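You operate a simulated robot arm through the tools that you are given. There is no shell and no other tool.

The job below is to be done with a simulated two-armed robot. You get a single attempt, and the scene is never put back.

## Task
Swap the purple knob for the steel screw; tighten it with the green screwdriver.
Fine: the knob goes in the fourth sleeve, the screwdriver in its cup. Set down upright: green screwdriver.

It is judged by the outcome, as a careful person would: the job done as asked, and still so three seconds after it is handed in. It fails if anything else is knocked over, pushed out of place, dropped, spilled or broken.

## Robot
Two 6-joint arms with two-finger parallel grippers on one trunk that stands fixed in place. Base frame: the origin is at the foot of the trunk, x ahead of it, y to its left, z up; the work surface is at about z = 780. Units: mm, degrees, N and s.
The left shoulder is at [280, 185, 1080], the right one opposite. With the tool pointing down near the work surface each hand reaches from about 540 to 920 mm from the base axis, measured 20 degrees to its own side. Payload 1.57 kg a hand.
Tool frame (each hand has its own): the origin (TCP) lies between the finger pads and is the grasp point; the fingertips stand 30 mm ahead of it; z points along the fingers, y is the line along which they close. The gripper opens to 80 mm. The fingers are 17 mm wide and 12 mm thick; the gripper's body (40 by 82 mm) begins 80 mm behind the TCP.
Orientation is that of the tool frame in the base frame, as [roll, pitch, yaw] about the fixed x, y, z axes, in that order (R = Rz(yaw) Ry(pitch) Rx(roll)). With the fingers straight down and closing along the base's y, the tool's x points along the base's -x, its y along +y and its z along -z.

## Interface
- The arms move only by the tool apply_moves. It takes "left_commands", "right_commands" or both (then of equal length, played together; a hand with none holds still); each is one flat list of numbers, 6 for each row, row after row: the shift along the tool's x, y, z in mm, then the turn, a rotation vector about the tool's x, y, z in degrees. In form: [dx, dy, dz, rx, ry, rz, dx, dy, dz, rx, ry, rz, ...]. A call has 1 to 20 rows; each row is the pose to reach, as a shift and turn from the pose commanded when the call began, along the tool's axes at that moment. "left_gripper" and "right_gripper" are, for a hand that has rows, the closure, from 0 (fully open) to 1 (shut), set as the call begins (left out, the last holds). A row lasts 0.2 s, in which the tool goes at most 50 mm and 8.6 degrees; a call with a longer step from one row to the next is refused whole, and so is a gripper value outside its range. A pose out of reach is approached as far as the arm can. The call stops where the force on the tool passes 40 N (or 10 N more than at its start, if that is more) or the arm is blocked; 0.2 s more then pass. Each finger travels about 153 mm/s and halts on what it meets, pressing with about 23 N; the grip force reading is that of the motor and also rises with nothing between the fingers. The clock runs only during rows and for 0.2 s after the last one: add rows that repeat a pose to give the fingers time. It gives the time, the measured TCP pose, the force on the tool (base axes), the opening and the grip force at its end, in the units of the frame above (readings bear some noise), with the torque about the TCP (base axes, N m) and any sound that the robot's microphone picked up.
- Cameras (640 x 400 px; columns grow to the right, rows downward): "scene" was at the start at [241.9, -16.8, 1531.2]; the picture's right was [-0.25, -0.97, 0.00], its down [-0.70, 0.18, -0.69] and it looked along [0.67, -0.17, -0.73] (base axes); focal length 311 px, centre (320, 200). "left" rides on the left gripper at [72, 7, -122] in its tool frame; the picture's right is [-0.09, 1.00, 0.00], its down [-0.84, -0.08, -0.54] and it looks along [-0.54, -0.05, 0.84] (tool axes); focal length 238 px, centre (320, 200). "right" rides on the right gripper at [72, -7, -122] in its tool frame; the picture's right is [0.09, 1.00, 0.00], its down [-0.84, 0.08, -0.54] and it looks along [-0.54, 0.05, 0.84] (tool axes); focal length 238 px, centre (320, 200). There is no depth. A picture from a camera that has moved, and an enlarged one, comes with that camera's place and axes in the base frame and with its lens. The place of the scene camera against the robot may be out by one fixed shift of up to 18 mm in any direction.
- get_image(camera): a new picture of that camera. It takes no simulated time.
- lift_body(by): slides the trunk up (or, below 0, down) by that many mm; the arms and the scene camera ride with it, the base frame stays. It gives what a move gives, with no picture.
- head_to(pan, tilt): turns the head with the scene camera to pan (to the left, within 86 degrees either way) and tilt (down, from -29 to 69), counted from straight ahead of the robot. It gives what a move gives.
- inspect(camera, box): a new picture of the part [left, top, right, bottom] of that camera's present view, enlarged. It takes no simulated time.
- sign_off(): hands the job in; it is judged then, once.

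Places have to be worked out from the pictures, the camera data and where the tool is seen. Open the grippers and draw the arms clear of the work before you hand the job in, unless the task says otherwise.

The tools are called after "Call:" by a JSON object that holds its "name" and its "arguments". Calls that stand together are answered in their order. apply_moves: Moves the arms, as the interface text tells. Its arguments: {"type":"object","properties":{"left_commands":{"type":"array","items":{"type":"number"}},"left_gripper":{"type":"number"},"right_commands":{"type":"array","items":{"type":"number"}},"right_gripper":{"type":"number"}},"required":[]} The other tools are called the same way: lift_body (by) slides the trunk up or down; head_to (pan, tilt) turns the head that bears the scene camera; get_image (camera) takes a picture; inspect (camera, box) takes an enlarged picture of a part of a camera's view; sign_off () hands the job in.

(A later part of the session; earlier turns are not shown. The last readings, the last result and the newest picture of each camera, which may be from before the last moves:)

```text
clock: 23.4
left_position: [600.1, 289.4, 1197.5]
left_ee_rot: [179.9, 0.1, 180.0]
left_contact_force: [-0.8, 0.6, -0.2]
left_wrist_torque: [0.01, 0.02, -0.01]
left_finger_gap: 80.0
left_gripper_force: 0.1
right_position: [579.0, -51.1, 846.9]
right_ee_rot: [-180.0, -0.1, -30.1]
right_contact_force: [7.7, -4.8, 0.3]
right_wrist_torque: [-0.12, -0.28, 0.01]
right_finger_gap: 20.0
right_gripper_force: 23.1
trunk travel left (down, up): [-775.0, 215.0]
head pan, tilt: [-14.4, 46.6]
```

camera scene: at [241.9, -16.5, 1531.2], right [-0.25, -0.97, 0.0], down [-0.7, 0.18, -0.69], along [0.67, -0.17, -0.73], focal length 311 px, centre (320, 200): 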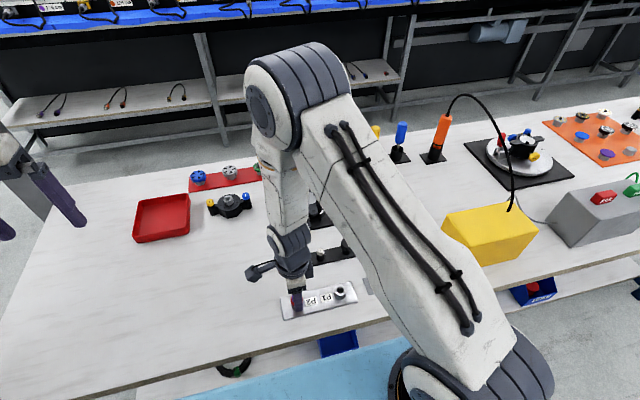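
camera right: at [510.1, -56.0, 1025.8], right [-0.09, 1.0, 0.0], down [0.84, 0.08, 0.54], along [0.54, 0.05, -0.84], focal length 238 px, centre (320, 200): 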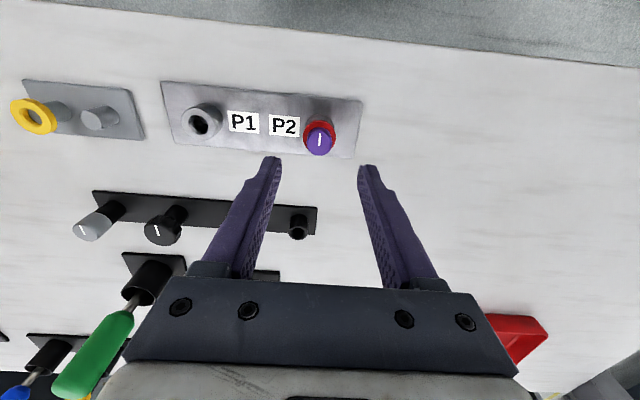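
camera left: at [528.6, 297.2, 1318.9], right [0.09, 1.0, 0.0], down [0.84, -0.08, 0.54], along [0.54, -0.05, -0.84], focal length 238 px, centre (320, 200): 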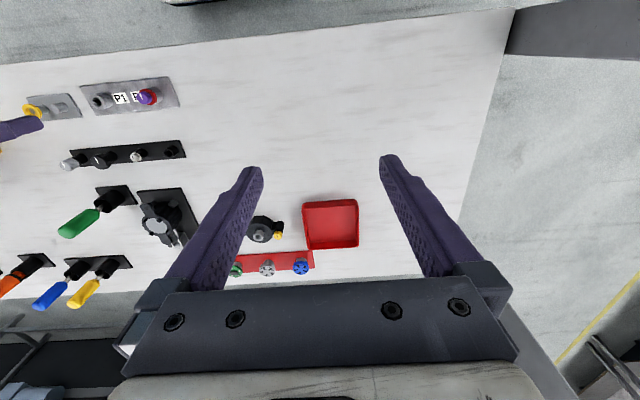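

Lifting 1.5 mm took the vertical load to zero, so stiffness is about 9 N/mm and pitch roughly 2-3 mm per turn. I release, swing the gripper back clockwise in two calls, and grip again.

Call:
{"name": "apply_moves", "arguments": {"right_commands": [0, 0, 0, 0, 0, 0, 0, 0, 0, 0, 0, 0], "right_gripper": 0.45}}

Call:
{"name": "apply_moves", "arguments": {"right_commands": [0, 0, 0, 0, 0, 8, 0, 0, 0, 0, 0, 16, 0, 0, 0, 0, 0, 24, 0, 0, 0, 0, 0, 32, 0, 0, 0, 0, 0, 40, 0, 0, 0, 0, 0, 48, 0, 0, 0, 0, 0, 56, 0, 0, 0, 0, 0, 64, 0, 0, 0, 0, 0, 72, 0, 0, 0, 0, 0, 80, 0, 0, 0, 0, 0, 88, 0, 0, 0, 0, 0, 96, 0, 0, 0, 0, 0, 104, 0, 0, 0, 0, 0, 112, 0, 0, 0, 0, 0, 120, 0, 0, 0, 0, 0, 128, 0, 0, 0, 0, 0, 136, 0, 0, 0, 0, 0, 144, 0, 0, 0, 0, 0, 150]}}

Call:
{"name": "apply_moves", "arguments": {"right_commands": [0, 0, 0, 0, 0, 8, 0, 0, 0, 0, 0, 16, 0, 0, 0, 0, 0, 24, 0, 0, 0, 0, 0, 32, 0, 0, 0, 0, 0, 40, 0, 0, 0, 0, 0, 48, 0, 0, 0, 0, 0, 56, 0, 0, 0, 0, 0, 64, 0, 0, 0, 0, 0, 72, 0, 0, 0, 0, 0, 80, 0, 0, 0, 0, 0, 88, 0, 0, 0, 0, 0, 96, 0, 0, 0, 0, 0, 104, 0, 0, 0, 0, 0, 112, 0, 0, 0, 0, 0, 120, 0, 0, 0, 0, 0, 128, 0, 0, 0, 0, 0, 136, 0, 0, 0, 0, 0, 144, 0, 0, 0, 0, 0, 150, 0, 0, 0, 0, 0, 150]}}

Call:
{"name": "inspect", "arguments": {"camera": "right", "box": [256, 115, 384, 195]}}

Call:
{"name": "inspect", "arguments": {"camera": "left", "box": [80, 70, 184, 135]}}

```text
clock: 24.0
left_position: [599.4, 289.6, 1197.1]
left_ee_rot: [179.9, -0.1, -179.9]
left_contact_force: [0.2, -0.2, 0.7]
left_wrist_torque: [0.02, 0.0, -0.01]
left_finger_gap: 79.9
left_gripper_force: 0.1
right_position: [579.4, -50.6, 846.3]
right_ee_rot: [179.9, 0.0, -30.0]
right_contact_force: [0.7, 0.1, 0.9]
right_wrist_torque: [0.0, 0.01, 0.01]
right_finger_gap: 44.1
right_gripper_force: 0.0
trunk travel left (down, up): [-775.0, 215.0]
head pan, tilt: [-14.4, 46.6]
```

```text
clock: 28.0
left_position: [599.8, 289.1, 1197.2]
left_ee_rot: [-179.9, -0.1, -179.9]
left_contact_force: [0.7, 0.1, -0.3]
left_wrist_torque: [0.01, -0.02, -0.01]
left_finger_gap: 79.9
left_gripper_force: 0.1
right_position: [578.8, -51.2, 845.7]
right_ee_rot: [180.0, 0.0, 179.8]
right_contact_force: [-0.8, 0.2, -0.6]
right_wrist_torque: [-0.02, 0.01, -0.02]
right_finger_gap: 43.8
right_gripper_force: 0.1
trunk travel left (down, up): [-775.0, 215.0]
head pan, tilt: [-14.4, 46.6]
```

```text
clock: 32.2
left_position: [599.5, 289.7, 1197.3]
left_ee_rot: [180.0, 0.1, 179.9]
left_contact_force: [0.3, 0.3, -0.2]
left_wrist_torque: [-0.02, 0.0, 0.01]
left_finger_gap: 80.2
left_gripper_force: 0.0
right_position: [578.7, -51.5, 847.3]
right_ee_rot: [-179.8, 0.0, 29.9]
right_contact_force: [-0.1, 1.0, -0.5]
right_wrist_torque: [-0.01, -0.02, -0.01]
right_finger_gap: 43.9
right_gripper_force: 0.0
trunk travel left (down, up): [-775.0, 215.0]
head pan, tilt: [-14.4, 46.6]
```

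```text
5.00 times, centred on (320, 155) of right
camera zoom: at [638.6, -9.5, 968.9], right [0.58, -0.82, 0.0], down [-0.69, -0.48, 0.54], along [-0.44, -0.31, -0.84], focal length 1192 px, centre (320, 425)
```

zoom: 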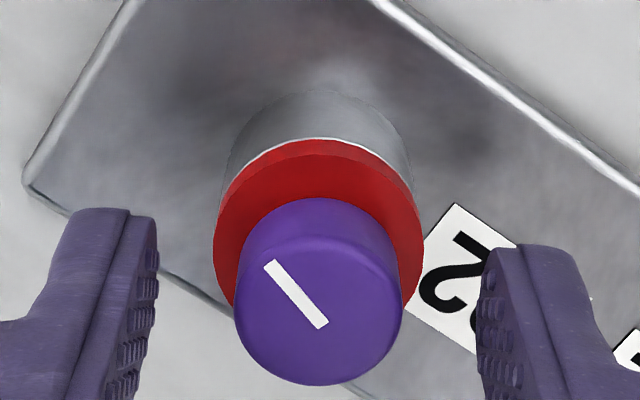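

```text
6.15 times, centred on (132, 102) of left
camera zoom: at [528.5, 296.7, 1319.0], right [0.09, 1.0, 0.0], down [0.84, -0.08, 0.54], along [0.54, -0.05, -0.84], focal length 1467 px, centre (1477, 800)
```

zoom: 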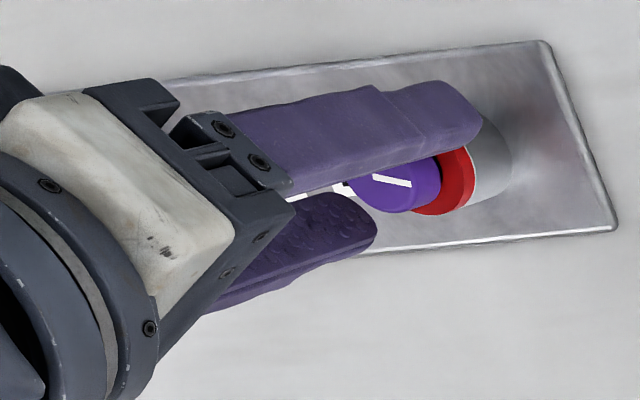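

The wrist reaches this side as well, giving a 300° stroke, and the knob is within 0.4 mm of the tool axis. I grip and unscrew 150°.

Call:
{"name": "apply_moves", "arguments": {"right_commands": [0, -0.4, 0, 0, 0, 0, 0, -0.4, 0, 0, 0, 0]}}

Call:
{"name": "apply_moves", "arguments": {"right_commands": [0, 0, 0, 0, 0, 0, 0, 0, 0, 0, 0, 0, 0, 0, 0, 0, 0, 0], "right_gripper": 0.8}}

Call:
{"name": "apply_moves", "arguments": {"right_commands": [0, 0, 0, 0, 0, -8, 0, 0, -0.05, 0, 0, -16, 0, 0, -0.1, 0, 0, -24, 0, 0, -0.15, 0, 0, -32, 0, 0, -0.2, 0, 0, -40, 0, 0, -0.25, 0, 0, -48, 0, 0, -0.3, 0, 0, -56, 0, 0, -0.35, 0, 0, -64, 0, 0, -0.4, 0, 0, -72, 0, 0, -0.45, 0, 0, -80, 0, 0, -0.5, 0, 0, -88, 0, 0, -0.55, 0, 0, -96, 0, 0, -0.6, 0, 0, -104, 0, 0, -0.65, 0, 0, -112, 0, 0, -0.7, 0, 0, -120, 0, 0, -0.75, 0, 0, -128, 0, 0, -0.8, 0, 0, -136, 0, 0, -0.85, 0, 0, -144, 0, 0, -0.9, 0, 0, -150]}}

Call:
{"name": "inspect", "arguments": {"camera": "right", "box": [256, 115, 384, 195]}}

```text
clock: 32.8
left_position: [599.3, 291.1, 1197.8]
left_ee_rot: [179.9, 0.1, -180.0]
left_contact_force: [-0.1, -0.4, -0.3]
left_wrist_torque: [0.0, 0.0, -0.03]
left_finger_gap: 79.8
left_gripper_force: 0.0
right_position: [579.6, -50.8, 846.8]
right_ee_rot: [-179.9, 0.0, 30.1]
right_contact_force: [-0.4, 0.0, 0.5]
right_wrist_torque: [-0.03, 0.02, 0.0]
right_finger_gap: 44.1
right_gripper_force: 0.2
trunk travel left (down, up): [-775.0, 215.0]
head pan, tilt: [-14.4, 46.6]
```

```text
clock: 33.6
left_position: [600.4, 289.5, 1198.0]
left_ee_rot: [180.0, 0.0, -179.9]
left_contact_force: [0.7, -0.1, 0.1]
left_wrist_torque: [0.01, 0.01, -0.02]
left_finger_gap: 80.0
left_gripper_force: 0.0
right_position: [579.3, -50.9, 847.9]
right_ee_rot: [-179.9, 0.0, 30.0]
right_contact_force: [-0.5, 0.9, -0.4]
right_wrist_torque: [0.0, 0.02, 0.01]
right_finger_gap: 20.4
right_gripper_force: 22.7
trunk travel left (down, up): [-775.0, 215.0]
head pan, tilt: [-14.4, 46.6]
```

```text
clock: 37.6
left_position: [600.4, 289.8, 1197.3]
left_ee_rot: [-180.0, 0.0, -180.0]
left_contact_force: [-0.5, 0.8, 0.2]
left_wrist_torque: [-0.01, 0.0, -0.01]
left_finger_gap: 80.1
left_gripper_force: 0.1
right_position: [577.2, -50.8, 847.6]
right_ee_rot: [179.9, 0.1, -179.9]
right_contact_force: [1.5, 4.9, -1.2]
right_wrist_torque: [0.1, -0.03, -0.14]
right_finger_gap: 20.2
right_gripper_force: 22.9
trunk travel left (down, up): [-775.0, 215.0]
head pan, tilt: [-14.4, 46.6]
```

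```text
5.00 times, centred on (320, 155) of right
camera zoom: at [507.2, -56.9, 969.2], right [-0.09, 1.0, 0.0], down [0.84, 0.08, 0.54], along [0.54, 0.05, -0.84], focal length 1192 px, centre (320, 425)
```

zoom: 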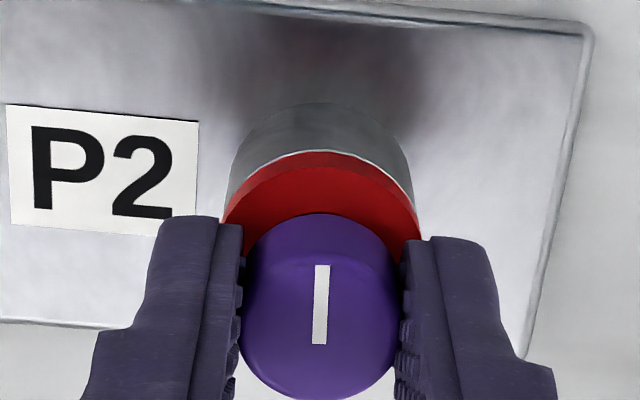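

By the pointer, the knob followed only about 111° of this stroke, and there is now 0.14 N·m of resisting torque. It has risen about 3.5 mm in total and may be at the end of its thread, so I test with a small lift.

Call:
{"name": "apply_moves", "arguments": {"right_commands": [0, 0, -0.7, 0, 0, 0, 0, 0, -1.4, 0, 0, 0, 0, 0, -2.1, 0, 0, 0]}}

Call:
{"name": "inspect", "arguments": {"camera": "right", "box": [256, 115, 384, 195]}}

Call:
{"name": "inspect", "arguments": {"camera": "left", "box": [80, 70, 184, 135]}}

```text
clock: 38.4
left_position: [599.9, 289.5, 1196.5]
left_ee_rot: [-180.0, 0.0, 179.8]
left_contact_force: [0.3, -0.3, -0.2]
left_wrist_torque: [-0.01, 0.0, 0.02]
left_finger_gap: 79.6
left_gripper_force: 0.1
right_position: [579.3, -50.3, 849.8]
right_ee_rot: [-180.0, 0.0, 180.0]
right_contact_force: [0.2, 0.4, 0.0]
right_wrist_torque: [-0.02, 0.0, -0.03]
right_finger_gap: 20.4
right_gripper_force: 22.7
trunk travel left (down, up): [-775.0, 215.0]
head pan, tilt: [-14.4, 46.6]
```

```text
5.00 times, centred on (320, 155) of right
camera zoom: at [507.0, -56.9, 971.4], right [-0.09, 1.0, 0.0], down [0.84, 0.08, 0.54], along [0.54, 0.05, -0.84], focal length 1192 px, centre (320, 425)
```

zoom: 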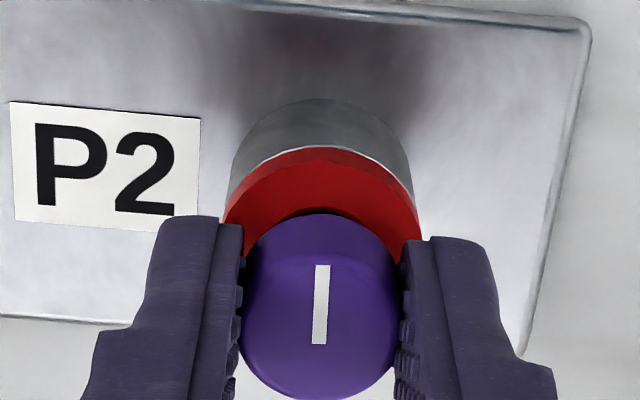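

```text
6.15 times, centred on (132, 102) of left
camera zoom: at [528.6, 296.6, 1318.9], right [0.09, 1.0, 0.0], down [0.84, -0.08, 0.54], along [0.54, -0.05, -0.84], focal length 1467 px, centre (1477, 800)
```

zoom: 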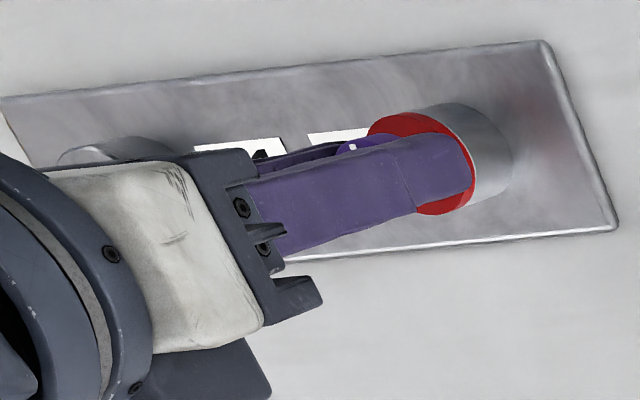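

The force is now zero and the knob moved up with the tool while the red ring stayed put, so it is free. I draw it straight up slowly.

Call:
{"name": "apply_moves", "arguments": {"right_commands": [0, 0, -4, 0, 0, 0, 0, 0, -8, 0, 0, 0, 0, 0, -13, 0, 0, 0, 0, 0, -18, 0, 0, 0, 0, 0, -24, 0, 0, 0, 0, 0, -32, 0, 0, 0, 0, 0, -42, 0, 0, 0, 0, 0, -55, 0, 0, 0, 0, 0, -68, 0, 0, 0, 0, 0, -80, 0, 0, 0, 0, 0, -80, 0, 0, 0]}}

Call:
{"name": "inspect", "arguments": {"camera": "right", "box": [240, 85, 400, 185]}}

Call:
{"name": "inspect", "arguments": {"camera": "left", "box": [60, 60, 188, 140]}}

Call:
{"name": "inspect", "arguments": {"camera": "scene", "box": [256, 230, 384, 320]}}

```text
clock: 40.8
left_position: [599.4, 290.1, 1197.8]
left_ee_rot: [-180.0, 0.0, 179.9]
left_contact_force: [-0.1, 0.4, -0.8]
left_wrist_torque: [0.02, 0.02, 0.0]
left_finger_gap: 80.2
left_gripper_force: 0.0
right_position: [579.9, -50.7, 931.7]
right_ee_rot: [180.0, 0.0, 180.0]
right_contact_force: [1.1, 0.4, -0.8]
right_wrist_torque: [0.0, 0.02, -0.01]
right_finger_gap: 20.2
right_gripper_force: 22.8
trunk travel left (down, up): [-775.0, 215.0]
head pan, tilt: [-14.4, 46.6]
```

```text
4.00 times, centred on (320, 135) of right
camera zoom: at [508.3, -56.6, 1053.3], right [-0.09, 1.0, 0.0], down [0.84, 0.08, 0.54], along [0.54, 0.05, -0.84], focal length 953 px, centre (320, 460)
```

zoom: 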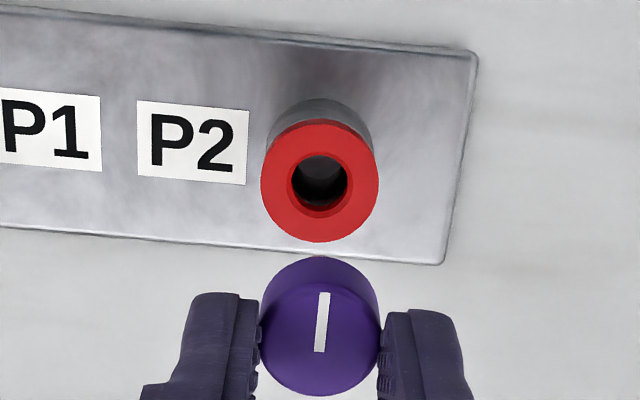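

```text
5.00 times, centred on (124, 100) of left
camera zoom: at [528.5, 296.6, 1319.0], right [0.09, 1.0, 0.0], down [0.84, -0.08, 0.54], along [0.54, -0.05, -0.84], focal length 1192 px, centre (1300, 700)
```

zoom: 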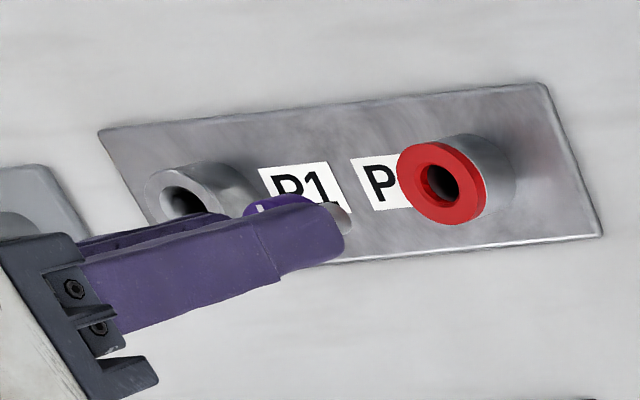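

```text
4.44 times, centred on (320, 275) of scene
camera zoom: at [241.8, -16.9, 1531.2], right [-0.25, -0.97, 0.0], down [-0.7, 0.18, -0.69], along [0.67, -0.17, -0.73], focal length 1380 px, centre (320, -133)
```

zoom: 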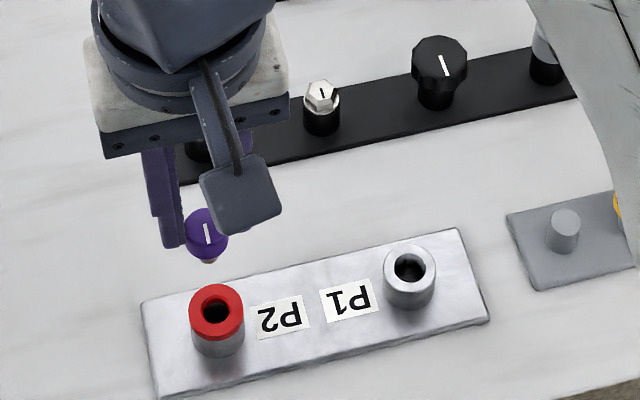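

The knob is out cleanly and the red ring sits undisturbed on P2. Before carrying it to the empty sleeve near (702, -65, rim z about 803), I check how far its shank sticks out below the fingers.

Call:
{"name": "inspect", "arguments": {"camera": "left", "box": [104, 85, 144, 120]}}

Call:
{"name": "inspect", "arguments": {"camera": "scene", "box": [280, 270, 320, 300]}}

Call:
{"name": "inspect", "arguments": {"camera": "right", "box": [256, 150, 384, 230]}}

```text
11.43 times, centred on (124, 102) of left
camera zoom: at [528.5, 296.6, 1319.0], right [0.09, 1.0, 0.0], down [0.84, -0.08, 0.54], along [0.54, -0.05, -0.84], focal length 2724 px, centre (2560, 1314)
```

zoom: 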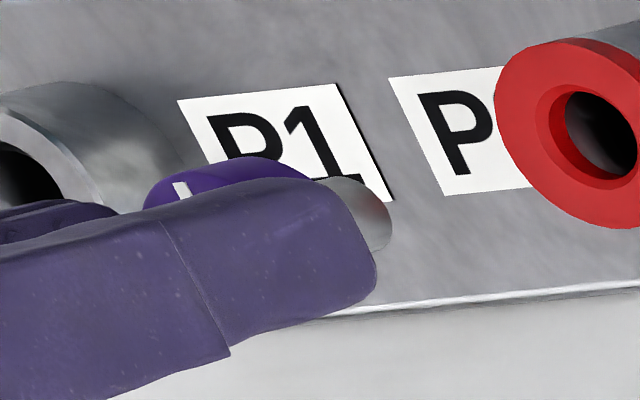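

```text
13.33 times, centred on (300, 285) of scene
camera zoom: at [241.8, -16.9, 1531.2], right [-0.25, -0.97, 0.0], down [-0.7, 0.18, -0.69], along [0.67, -0.17, -0.73], focal length 4141 px, centre (587, -933)
```

zoom: 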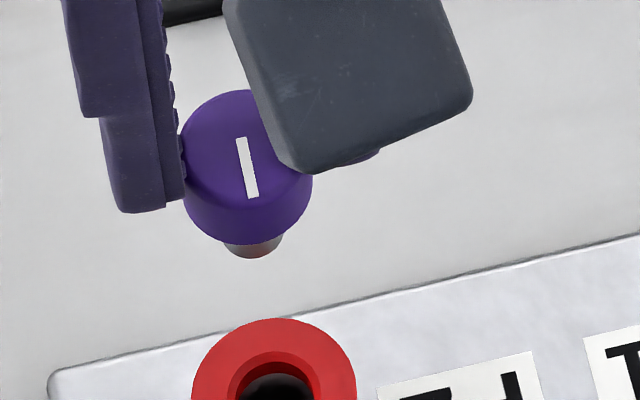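

```text
5.00 times, centred on (320, 190) of right
camera zoom: at [508.3, -56.6, 1053.3], right [-0.09, 1.0, 0.0], down [0.84, 0.08, 0.54], along [0.54, 0.05, -0.84], focal length 1192 px, centre (320, 250)
```

zoom: 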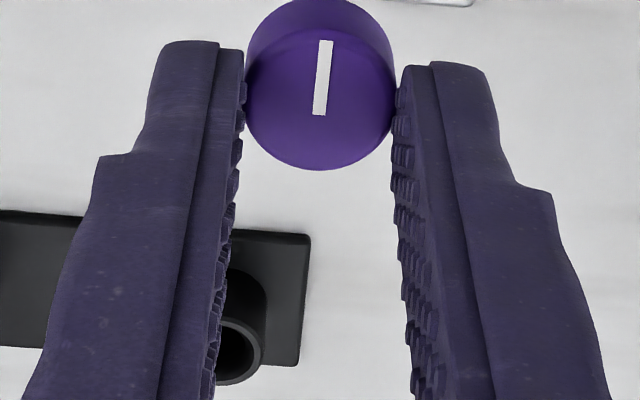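

The shank is about 10 mm across and protrudes about 10 mm, while the sleeve bore is about 16 mm, so the fit is easy. I carry the knob at this height to above the empty sleeve.

Call:
{"name": "apply_moves", "arguments": {"right_commands": [-15, -2, 0, 0, 0, 0, -40, -5, 0, 0, 0, 0, -70, -8, 0, 0, 0, 0, -98, -12, 0, 0, 0, 0, -118, -14.5, 0, 0, 0, 0, -123, -14.5, 0, 0, 0, 0, -123, -14.5, 0, 0, 0, 0]}}

Call:
{"name": "inspect", "arguments": {"camera": "right", "box": [240, 85, 400, 185]}}

Call:
{"name": "inspect", "arguments": {"camera": "left", "box": [80, 80, 240, 180]}}

```text
clock: 42.4
left_position: [600.5, 289.6, 1197.0]
left_ee_rot: [-180.0, 0.0, 179.9]
left_contact_force: [0.7, 0.4, -0.6]
left_wrist_torque: [-0.01, 0.0, 0.0]
left_finger_gap: 80.0
left_gripper_force: 0.0
right_position: [701.0, -65.4, 930.2]
right_ee_rot: [-180.0, -0.1, -179.9]
right_contact_force: [0.3, 0.5, -1.2]
right_wrist_torque: [0.0, -0.03, -0.01]
right_finger_gap: 20.1
right_gripper_force: 23.0
trunk travel left (down, up): [-775.0, 215.0]
head pan, tilt: [-14.4, 46.6]
```

```text
4.00 times, centred on (320, 135) of right
camera zoom: at [630.4, -71.2, 1052.5], right [-0.09, 1.0, 0.0], down [0.84, 0.08, 0.54], along [0.54, 0.05, -0.84], focal length 953 px, centre (320, 460)
```

zoom: 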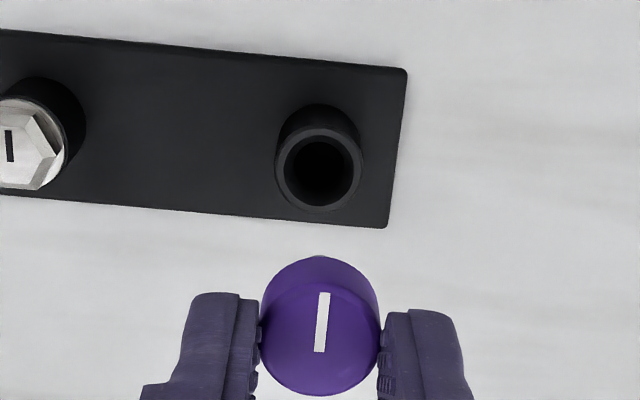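

```text
4.00 times, centred on (160, 130) of left
camera zoom: at [528.5, 296.6, 1319.0], right [0.09, 1.0, 0.0], down [0.84, -0.08, 0.54], along [0.54, -0.05, -0.84], focal length 953 px, centre (960, 480)
```

zoom: 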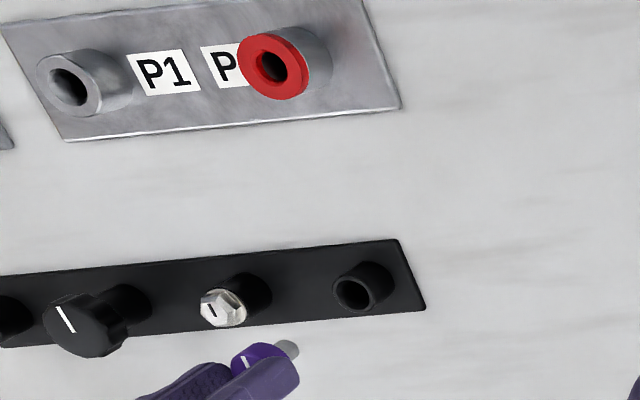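

The sleeve centre is about 1 mm toward -x and 0.4 mm toward -y of the tool axis, well inside the clearance. I correct and lower until the shank is just above the rim.

Call:
{"name": "apply_moves", "arguments": {"right_commands": [1, -0.4, 15, 0, 0, 0, 1, -0.4, 35, 0, 0, 0, 1, -0.4, 55, 0, 0, 0, 1, -0.4, 70, 0, 0, 0, 1, -0.4, 78, 0, 0, 0, 1, -0.4, 78, 0, 0, 0]}}

Call:
{"name": "inspect", "arguments": {"camera": "right", "box": [256, 95, 384, 195]}}

Call:
{"name": "inspect", "arguments": {"camera": "left", "box": [110, 105, 206, 165]}}

Call:
{"name": "inspect", "arguments": {"camera": "scene", "box": [260, 220, 356, 290]}}

```text
clock: 43.8
left_position: [598.0, 289.5, 1197.5]
left_ee_rot: [-180.0, 0.0, 179.9]
left_contact_force: [-0.2, 0.3, 0.5]
left_wrist_torque: [-0.01, -0.03, 0.03]
left_finger_gap: 79.9
left_gripper_force: 0.1
right_position: [701.7, -65.2, 852.1]
right_ee_rot: [180.0, -0.1, -180.0]
right_contact_force: [-8.9, -2.6, 12.8]
right_wrist_torque: [-0.11, 0.35, 0.0]
right_finger_gap: 20.3
right_gripper_force: 23.3
trunk travel left (down, up): [-775.0, 215.0]
head pan, tilt: [-14.4, 46.6]
```

```text
4.00 times, centred on (320, 145) of right
camera zoom: at [628.8, -71.5, 973.9], right [-0.09, 1.0, 0.0], down [0.84, 0.08, 0.54], along [0.54, 0.05, -0.84], focal length 953 px, centre (320, 420)
```

zoom: 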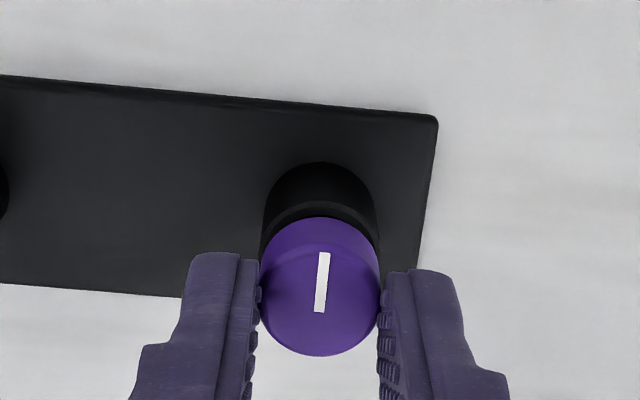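

```text
6.67 times, centred on (158, 135) of left
camera zoom: at [527.8, 296.5, 1319.5], right [0.09, 1.0, 0.0], down [0.84, -0.08, 0.54], along [0.54, -0.05, -0.84], focal length 1589 px, centre (1400, 633)
```

zoom: 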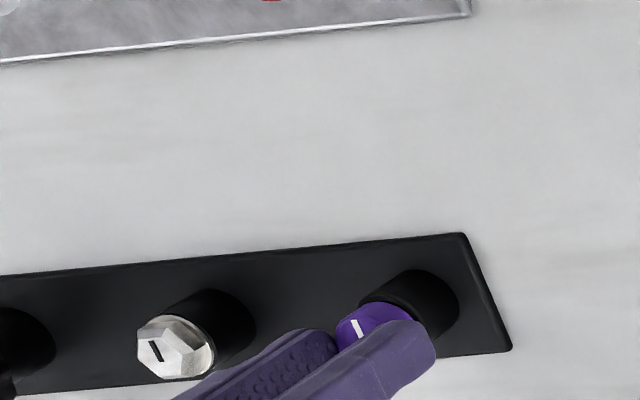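

```text
5.71 times, centred on (308, 255) of scene
camera zoom: at [241.0, -17.0, 1531.5], right [-0.25, -0.97, 0.0], down [-0.7, 0.18, -0.69], along [0.67, -0.17, -0.73], focal length 1775 px, centre (389, -114)
```

zoom: 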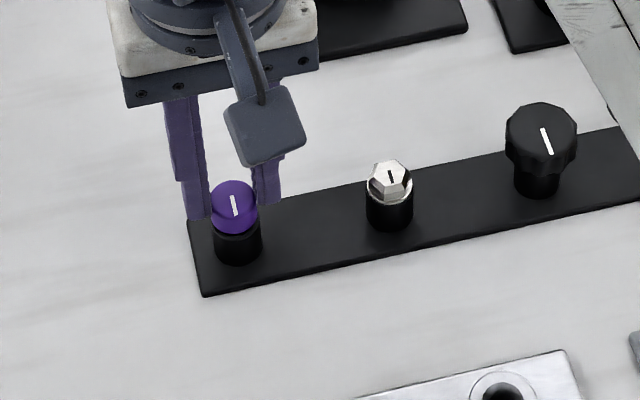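

I feel contact at TCP z of 852, with 13 N up and 9 N toward -x. I zoom in to see whether the knob is seated or its shank is touching the rim.

Call:
{"name": "inspect", "arguments": {"camera": "scene", "box": [286, 245, 314, 270]}}

Call:
{"name": "inspect", "arguments": {"camera": "left", "box": [150, 135, 190, 165]}}

Call:
{"name": "inspect", "arguments": {"camera": "right", "box": [296, 125, 344, 185]}}

```text
16.00 times, centred on (300, 258) of scene
camera zoom: at [241.0, -17.0, 1531.5], right [-0.25, -0.97, 0.0], down [-0.7, 0.18, -0.69], along [0.67, -0.17, -0.73], focal length 4969 px, centre (640, -720)
```

zoom: 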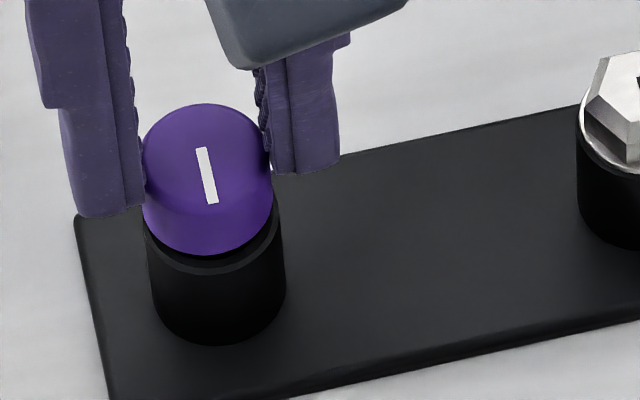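

```text
13.33 times, centred on (170, 150) of left
camera zoom: at [527.8, 296.5, 1319.5], right [0.09, 1.0, 0.0], down [0.84, -0.08, 0.54], along [0.54, -0.05, -0.84], focal length 3178 px, centre (2320, 867)
```

zoom: 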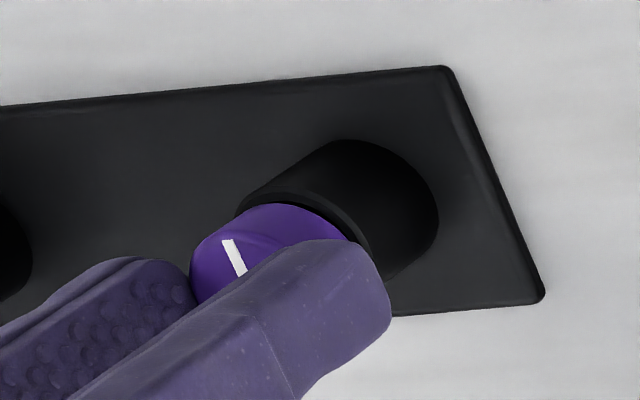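

```text
6.67 times, centred on (320, 155) of right
camera zoom: at [628.8, -71.5, 973.9], right [-0.09, 1.0, 0.0], down [0.84, 0.08, 0.54], along [0.54, 0.05, -0.84], focal length 1589 px, centre (320, 500)
```

zoom: 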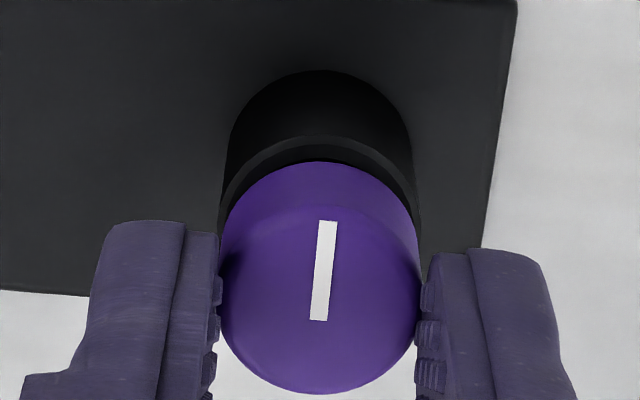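

The new zooms show the knob slid down to the tips of the fingers during the lift, so its shank reaches lower than I had assumed and is likely inside the bore, pressing on the +x side. I shift 1.5 mm toward -x and 0.8 mm toward -y and read the force.

Call:
{"name": "apply_moves", "arguments": {"right_commands": [0.8, -0.4, 0, 0, 0, 0, 1.5, -0.8, 0, 0, 0, 0, 1.5, -0.8, 0, 0, 0, 0]}}

Call:
{"name": "inspect", "arguments": {"camera": "scene", "box": [286, 245, 314, 270]}}

Call:
{"name": "inspect", "arguments": {"camera": "right", "box": [296, 125, 344, 185]}}

```text
clock: 44.6
left_position: [599.2, 289.9, 1198.2]
left_ee_rot: [-180.0, 0.0, 180.0]
left_contact_force: [0.4, -0.2, 0.1]
left_wrist_torque: [-0.02, 0.0, -0.02]
left_finger_gap: 80.0
left_gripper_force: 0.1
right_position: [700.2, -64.3, 851.7]
right_ee_rot: [-179.9, 0.1, 180.0]
right_contact_force: [-1.3, 4.6, 7.1]
right_wrist_torque: [0.18, 0.11, -0.02]
right_finger_gap: 20.2
right_gripper_force: 22.9
trunk travel left (down, up): [-775.0, 215.0]
head pan, tilt: [-14.4, 46.6]
```

```text
16.00 times, centred on (300, 258) of scene
camera zoom: at [241.6, -16.5, 1531.2], right [-0.25, -0.97, 0.0], down [-0.7, 0.18, -0.69], along [0.67, -0.17, -0.73], focal length 4969 px, centre (640, -720)
```

zoom: 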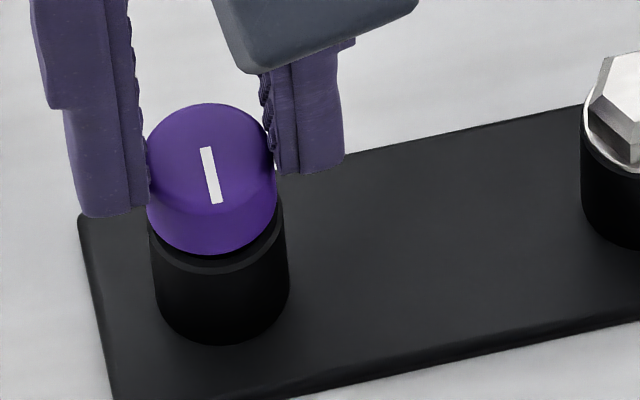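

```text
6.67 times, centred on (320, 155) of right
camera zoom: at [628.2, -71.8, 973.6], right [-0.09, 1.0, 0.0], down [0.84, 0.08, 0.54], along [0.54, 0.05, -0.84], focal length 1589 px, centre (320, 500)
```

zoom: 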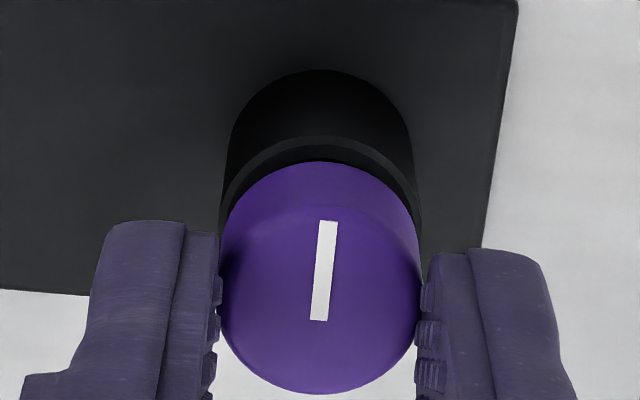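

Fx dropped to -1 N while Fy reversed, and the knob did not move relative to the sleeve, so the shank is located in the bore. I recentre y by 0.5 mm and press down 2 mm gently.

Call:
{"name": "apply_moves", "arguments": {"right_commands": [0.1, 0.5, 0, 0, 0, 0, 0.1, 0.5, 0.7, 0, 0, 0, 0.1, 0.5, 1.4, 0, 0, 0, 0.1, 0.5, 2, 0, 0, 0]}}

Call:
{"name": "inspect", "arguments": {"camera": "scene", "box": [286, 245, 314, 270]}}

Call:
{"name": "inspect", "arguments": {"camera": "right", "box": [296, 125, 344, 185]}}

```text
clock: 45.6
left_position: [599.7, 289.2, 1197.6]
left_ee_rot: [-180.0, 0.0, 179.8]
left_contact_force: [0.0, -0.8, 0.3]
left_wrist_torque: [0.01, 0.04, 0.04]
left_finger_gap: 79.9
left_gripper_force: 0.1
right_position: [700.2, -65.1, 851.1]
right_ee_rot: [180.0, 0.3, 180.0]
right_contact_force: [1.3, 3.1, 19.1]
right_wrist_torque: [0.08, 0.06, 0.01]
right_finger_gap: 20.3
right_gripper_force: 23.0
trunk travel left (down, up): [-775.0, 215.0]
head pan, tilt: [-14.4, 46.6]
```

```text
16.00 times, centred on (300, 258) of scene
camera zoom: at [241.2, -16.7, 1531.5], right [-0.25, -0.97, 0.0], down [-0.7, 0.18, -0.69], along [0.67, -0.17, -0.73], focal length 4969 px, centre (640, -720)
```

zoom: 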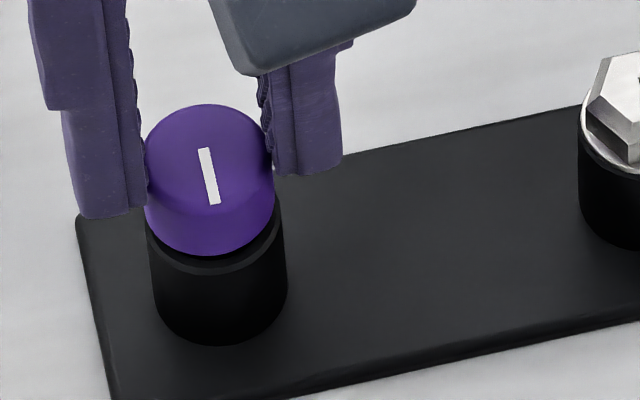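

```text
6.67 times, centred on (320, 155) of right
camera zoom: at [628.1, -71.8, 973.4], right [-0.09, 1.0, 0.0], down [0.84, 0.08, 0.54], along [0.54, 0.05, -0.84], focal length 1589 px, centre (320, 500)
```

zoom: 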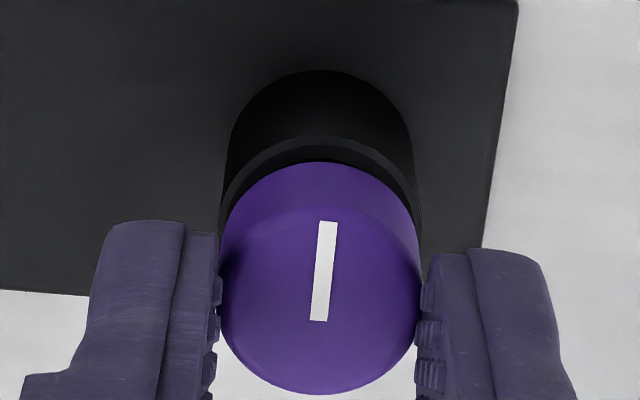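

Fz rose to 19 N with no further travel. The geometry puts the knob only about 2 mm above the rim, so the shank is deep in the bore and probably bottomed. I compare with how the other parts sit in their sleeves.

Call:
{"name": "inspect", "arguments": {"camera": "scene", "box": [356, 225, 388, 250]}}

Call:
{"name": "inspect", "arguments": {"camera": "scene", "box": [314, 238, 362, 268]}}

Call:
{"name": "inspect", "arguments": {"camera": "left", "box": [60, 135, 190, 180]}}

Call:
{"name": "inspect", "arguments": {"camera": "right", "box": [100, 100, 260, 200]}}

```text
16.00 times, centred on (372, 238) of scene
camera zoom: at [241.2, -16.7, 1531.5], right [-0.25, -0.97, 0.0], down [-0.7, 0.18, -0.69], along [0.67, -0.17, -0.73], focal length 4969 px, centre (-512, -400)
```

zoom: 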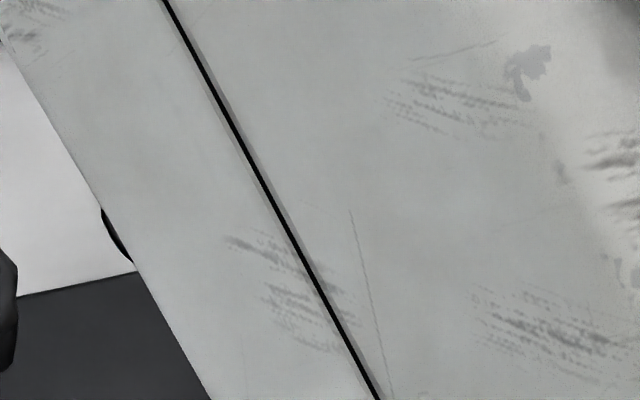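

```text
13.33 times, centred on (338, 253) of scene
camera zoom: at [241.2, -16.7, 1531.5], right [-0.25, -0.97, 0.0], down [-0.7, 0.18, -0.69], along [0.67, -0.17, -0.73], focal length 4141 px, centre (80, -507)
```

zoom: 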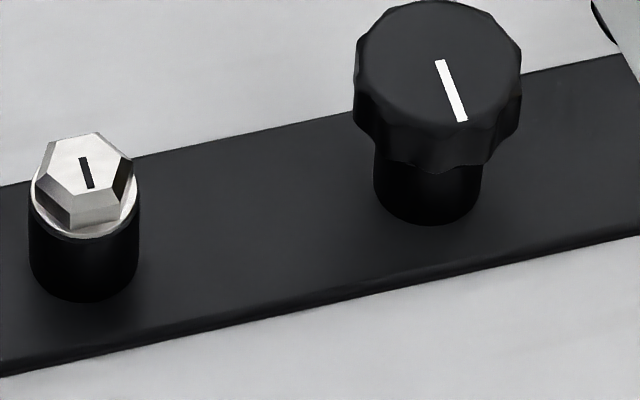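

```text
4.92 times, centred on (125, 158) of left
camera zoom: at [527.9, 296.8, 1319.4], right [0.09, 1.0, 0.0], down [0.84, -0.08, 0.54], along [0.54, -0.05, -0.84], focal length 1173 px, centre (1280, 409)
```

zoom: 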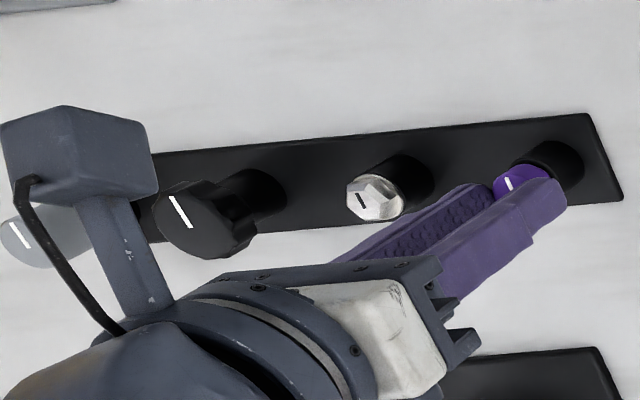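

```text
4.00 times, centred on (180, 150) of right
camera zoom: at [628.1, -71.8, 973.4], right [-0.09, 1.0, 0.0], down [0.84, 0.08, 0.54], along [0.54, 0.05, -0.84], focal length 953 px, centre (880, 400)
```

zoom: 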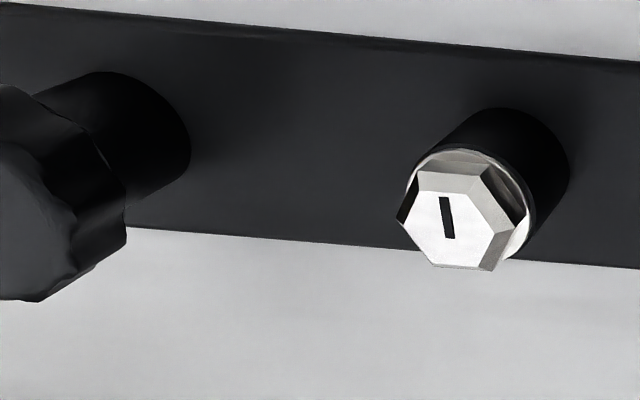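

The knob is captive in the bore, so releasing is safe. I back off the downward pressure and then open the fingers to let it settle.

Call:
{"name": "apply_moves", "arguments": {"right_commands": [0, 0.3, -1, 0, 0, 0, 0, 0.3, -1.6, 0, 0, 0, 0, 0.3, -1.6, 0, 0, 0]}}

Call:
{"name": "apply_moves", "arguments": {"right_commands": [0, 0, 0, 0, 0, 0, 0, 0, 0, 0, 0, 0, 0, 0, 0, 0, 0, 0], "right_gripper": 0.55}}

Call:
{"name": "inspect", "arguments": {"camera": "scene", "box": [286, 245, 314, 270]}}

Call:
{"name": "inspect", "arguments": {"camera": "right", "box": [280, 115, 360, 185]}}

```text
clock: 46.4
left_position: [600.1, 290.5, 1197.2]
left_ee_rot: [-179.9, 0.0, -180.0]
left_contact_force: [-0.7, -0.8, 0.2]
left_wrist_torque: [0.0, -0.01, 0.0]
left_finger_gap: 80.0
left_gripper_force: 0.1
right_position: [701.4, -64.7, 851.0]
right_ee_rot: [179.9, 0.2, 179.9]
right_contact_force: [7.5, 5.1, 10.5]
right_wrist_torque: [0.21, -0.28, -0.02]
right_finger_gap: 20.3
right_gripper_force: 22.8
trunk travel left (down, up): [-775.0, 215.0]
head pan, tilt: [-14.4, 46.6]
```

```text
clock: 47.2
left_position: [600.2, 288.7, 1196.9]
left_ee_rot: [-180.0, 0.0, 179.8]
left_contact_force: [0.5, -0.5, 0.0]
left_wrist_torque: [-0.02, 0.04, -0.01]
left_finger_gap: 80.0
left_gripper_force: 0.1
right_position: [699.0, -65.8, 850.6]
right_ee_rot: [-180.0, 0.0, 180.0]
right_contact_force: [1.1, 0.9, -0.2]
right_wrist_torque: [0.01, -0.01, -0.03]
right_finger_gap: 35.9
right_gripper_force: 0.0
trunk travel left (down, up): [-775.0, 215.0]
head pan, tilt: [-14.4, 46.6]
```

```text
16.00 times, centred on (300, 258) of scene
camera zoom: at [241.9, -16.8, 1531.1], right [-0.25, -0.97, 0.0], down [-0.7, 0.18, -0.69], along [0.67, -0.17, -0.73], focal length 4969 px, centre (640, -720)
```

zoom: 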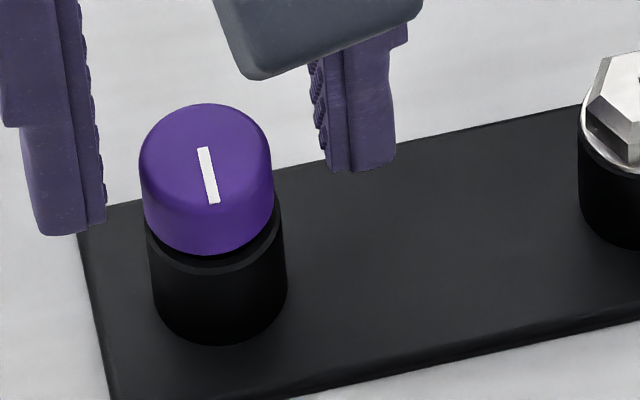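

```text
5.71 times, centred on (320, 150) of right
camera zoom: at [627.5, -72.5, 973.2], right [-0.09, 1.0, 0.0], down [0.84, 0.08, 0.54], along [0.54, 0.05, -0.84], focal length 1362 px, centre (320, 486)
```

zoom: 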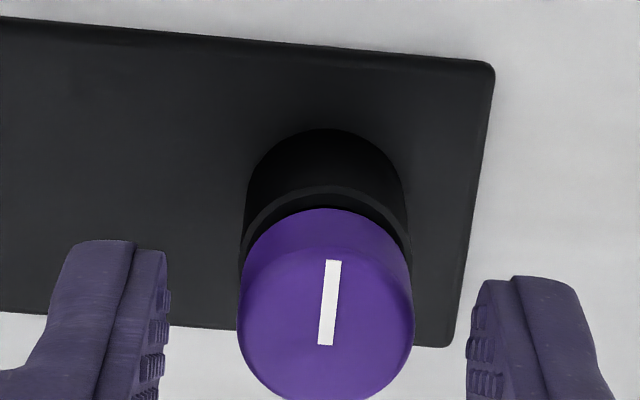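

The knob stays put when released. I raise the gripper well clear and take a proper look from both wrist cameras.

Call:
{"name": "apply_moves", "arguments": {"right_commands": [0, 0, -8, 0, 0, 0, 0, 0, -20, 0, 0, 0, 0, 0, -38, 0, 0, 0, 0, 0, -56, 0, 0, 0, 0, 0, -70, 0, 0, 0, 0, 0, -70, 0, 0, 0]}}

Call:
{"name": "inspect", "arguments": {"camera": "scene", "box": [284, 240, 316, 270]}}

Call:
{"name": "inspect", "arguments": {"camera": "right", "box": [280, 90, 360, 150]}}

Call:
{"name": "inspect", "arguments": {"camera": "left", "box": [145, 130, 193, 165]}}

```text
clock: 48.6
left_position: [598.9, 290.7, 1198.3]
left_ee_rot: [180.0, 0.0, 179.9]
left_contact_force: [-0.1, -0.1, -0.3]
left_wrist_torque: [0.0, 0.03, 0.05]
left_finger_gap: 80.1
left_gripper_force: 0.0
right_position: [700.4, -66.3, 922.1]
right_ee_rot: [-180.0, 0.0, 180.0]
right_contact_force: [-0.4, 0.0, -0.1]
right_wrist_torque: [-0.02, -0.03, 0.04]
right_finger_gap: 36.0
right_gripper_force: 0.2
trunk travel left (down, up): [-775.0, 215.0]
head pan, tilt: [-14.4, 46.6]
```

```text
13.33 times, centred on (300, 255) of scene
camera zoom: at [241.8, -16.8, 1531.2], right [-0.25, -0.97, 0.0], down [-0.7, 0.18, -0.69], along [0.67, -0.17, -0.73], focal length 4141 px, centre (587, -533)
```

zoom: 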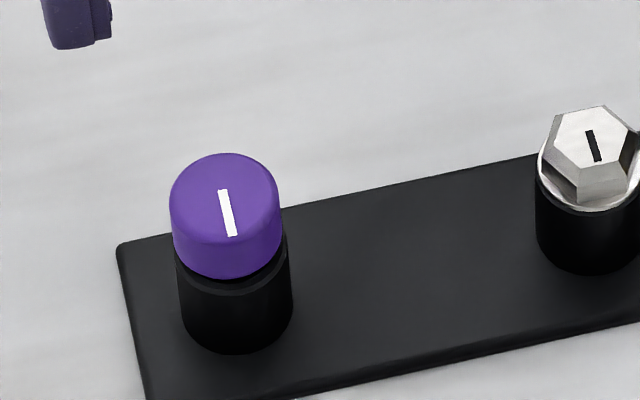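

```text
6.67 times, centred on (320, 120) of right
camera zoom: at [628.2, -72.5, 1043.8], right [-0.09, 1.0, 0.0], down [0.84, 0.08, 0.54], along [0.54, 0.05, -0.84], focal length 1589 px, centre (320, 733)
```

zoom: 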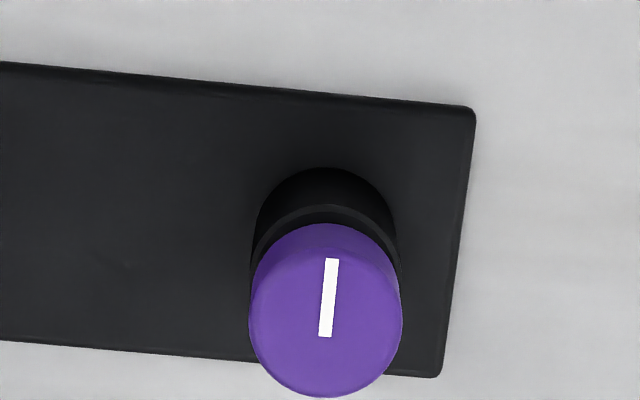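

```text
11.43 times, centred on (169, 148) of left
camera zoom: at [528.5, 296.7, 1319.0], right [0.09, 1.0, 0.0], down [0.84, -0.08, 0.54], along [0.54, -0.05, -0.84], focal length 2724 px, centre (2046, 800)
```

zoom: 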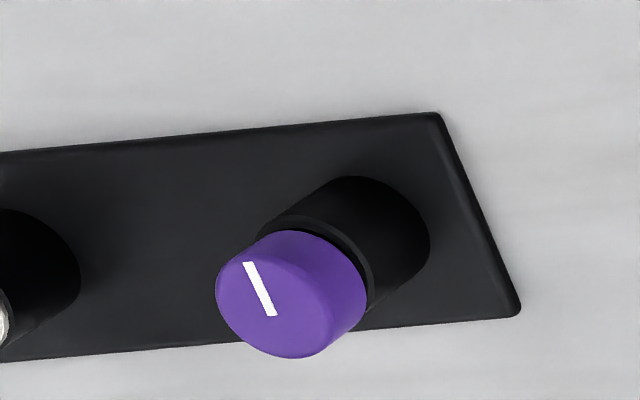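

The knob stands upright and centred in the fourth sleeve, within 1 mm laterally and about 2-3 mm above the rim. Next I move above the steel screw to measure its hex head and slot direction.

Call:
{"name": "apply_moves", "arguments": {"right_commands": [0, -15, 0, 0, 0, 0, 0, -38, 0, 0, 0, 0, 0, -60, 0, 0, 0, 0, 0, -75, 0, 0, 0, 0, 0, -76, 0, 0, 0, 0]}}

Call:
{"name": "inspect", "arguments": {"camera": "right", "box": [288, 90, 352, 140]}}

Call:
{"name": "inspect", "arguments": {"camera": "right", "box": [80, 60, 560, 200]}}

Call:
{"name": "inspect", "arguments": {"camera": "left", "box": [112, 135, 160, 165]}}

```text
clock: 49.8
left_position: [600.5, 288.8, 1195.5]
left_ee_rot: [179.9, 0.0, -179.9]
left_contact_force: [-0.4, -0.2, 0.6]
left_wrist_torque: [-0.03, 0.0, -0.01]
left_finger_gap: 80.3
left_gripper_force: 0.0
right_position: [700.1, -142.4, 922.4]
right_ee_rot: [180.0, 0.0, -180.0]
right_contact_force: [0.1, -0.4, 0.0]
right_wrist_torque: [-0.01, -0.01, 0.02]
right_finger_gap: 36.1
right_gripper_force: 0.0
trunk travel left (down, up): [-775.0, 215.0]
head pan, tilt: [-14.4, 46.6]
```

```text
8.00 times, centred on (320, 115) of right
camera zoom: at [628.2, -148.1, 1044.3], right [-0.09, 1.0, 0.0], down [0.84, 0.08, 0.54], along [0.54, 0.05, -0.84], focal length 1907 px, centre (320, 880)
```

zoom: 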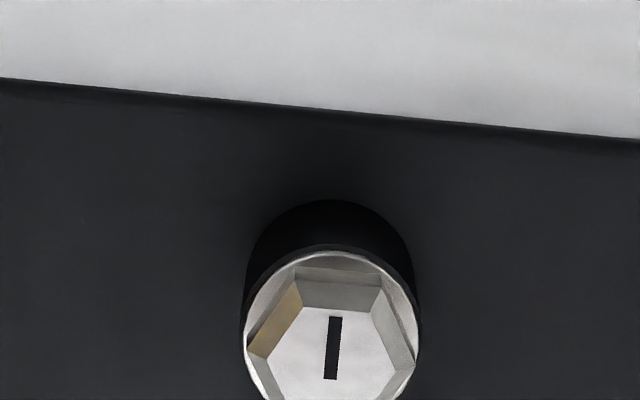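

```text
1.33 times, centred on (320, 130) of right
camera zoom: at [628.2, -148.1, 1044.3], right [-0.09, 1.0, 0.0], down [0.84, 0.08, 0.54], along [0.54, 0.05, -0.84], focal length 318 px, centre (320, 293)
```

zoom: 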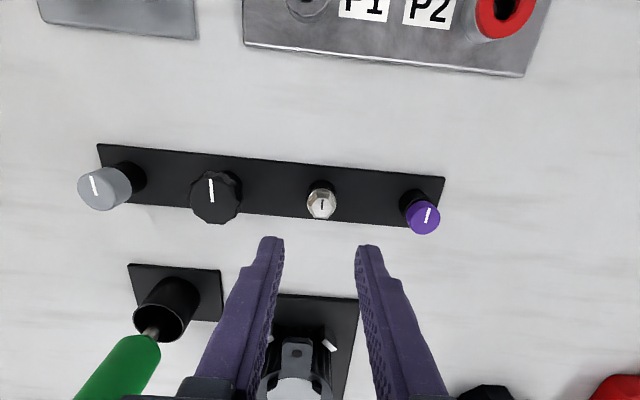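

```text
13.33 times, centred on (136, 150) of left
camera zoom: at [528.5, 296.6, 1319.0], right [0.09, 1.0, 0.0], down [0.84, -0.08, 0.54], along [0.54, -0.05, -0.84], focal length 3178 px, centre (2773, 867)
```

zoom: 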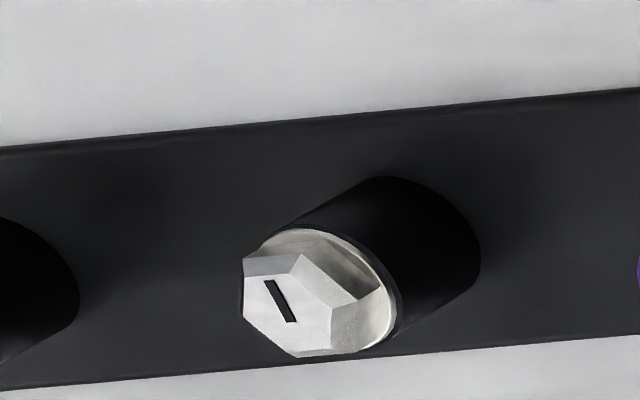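

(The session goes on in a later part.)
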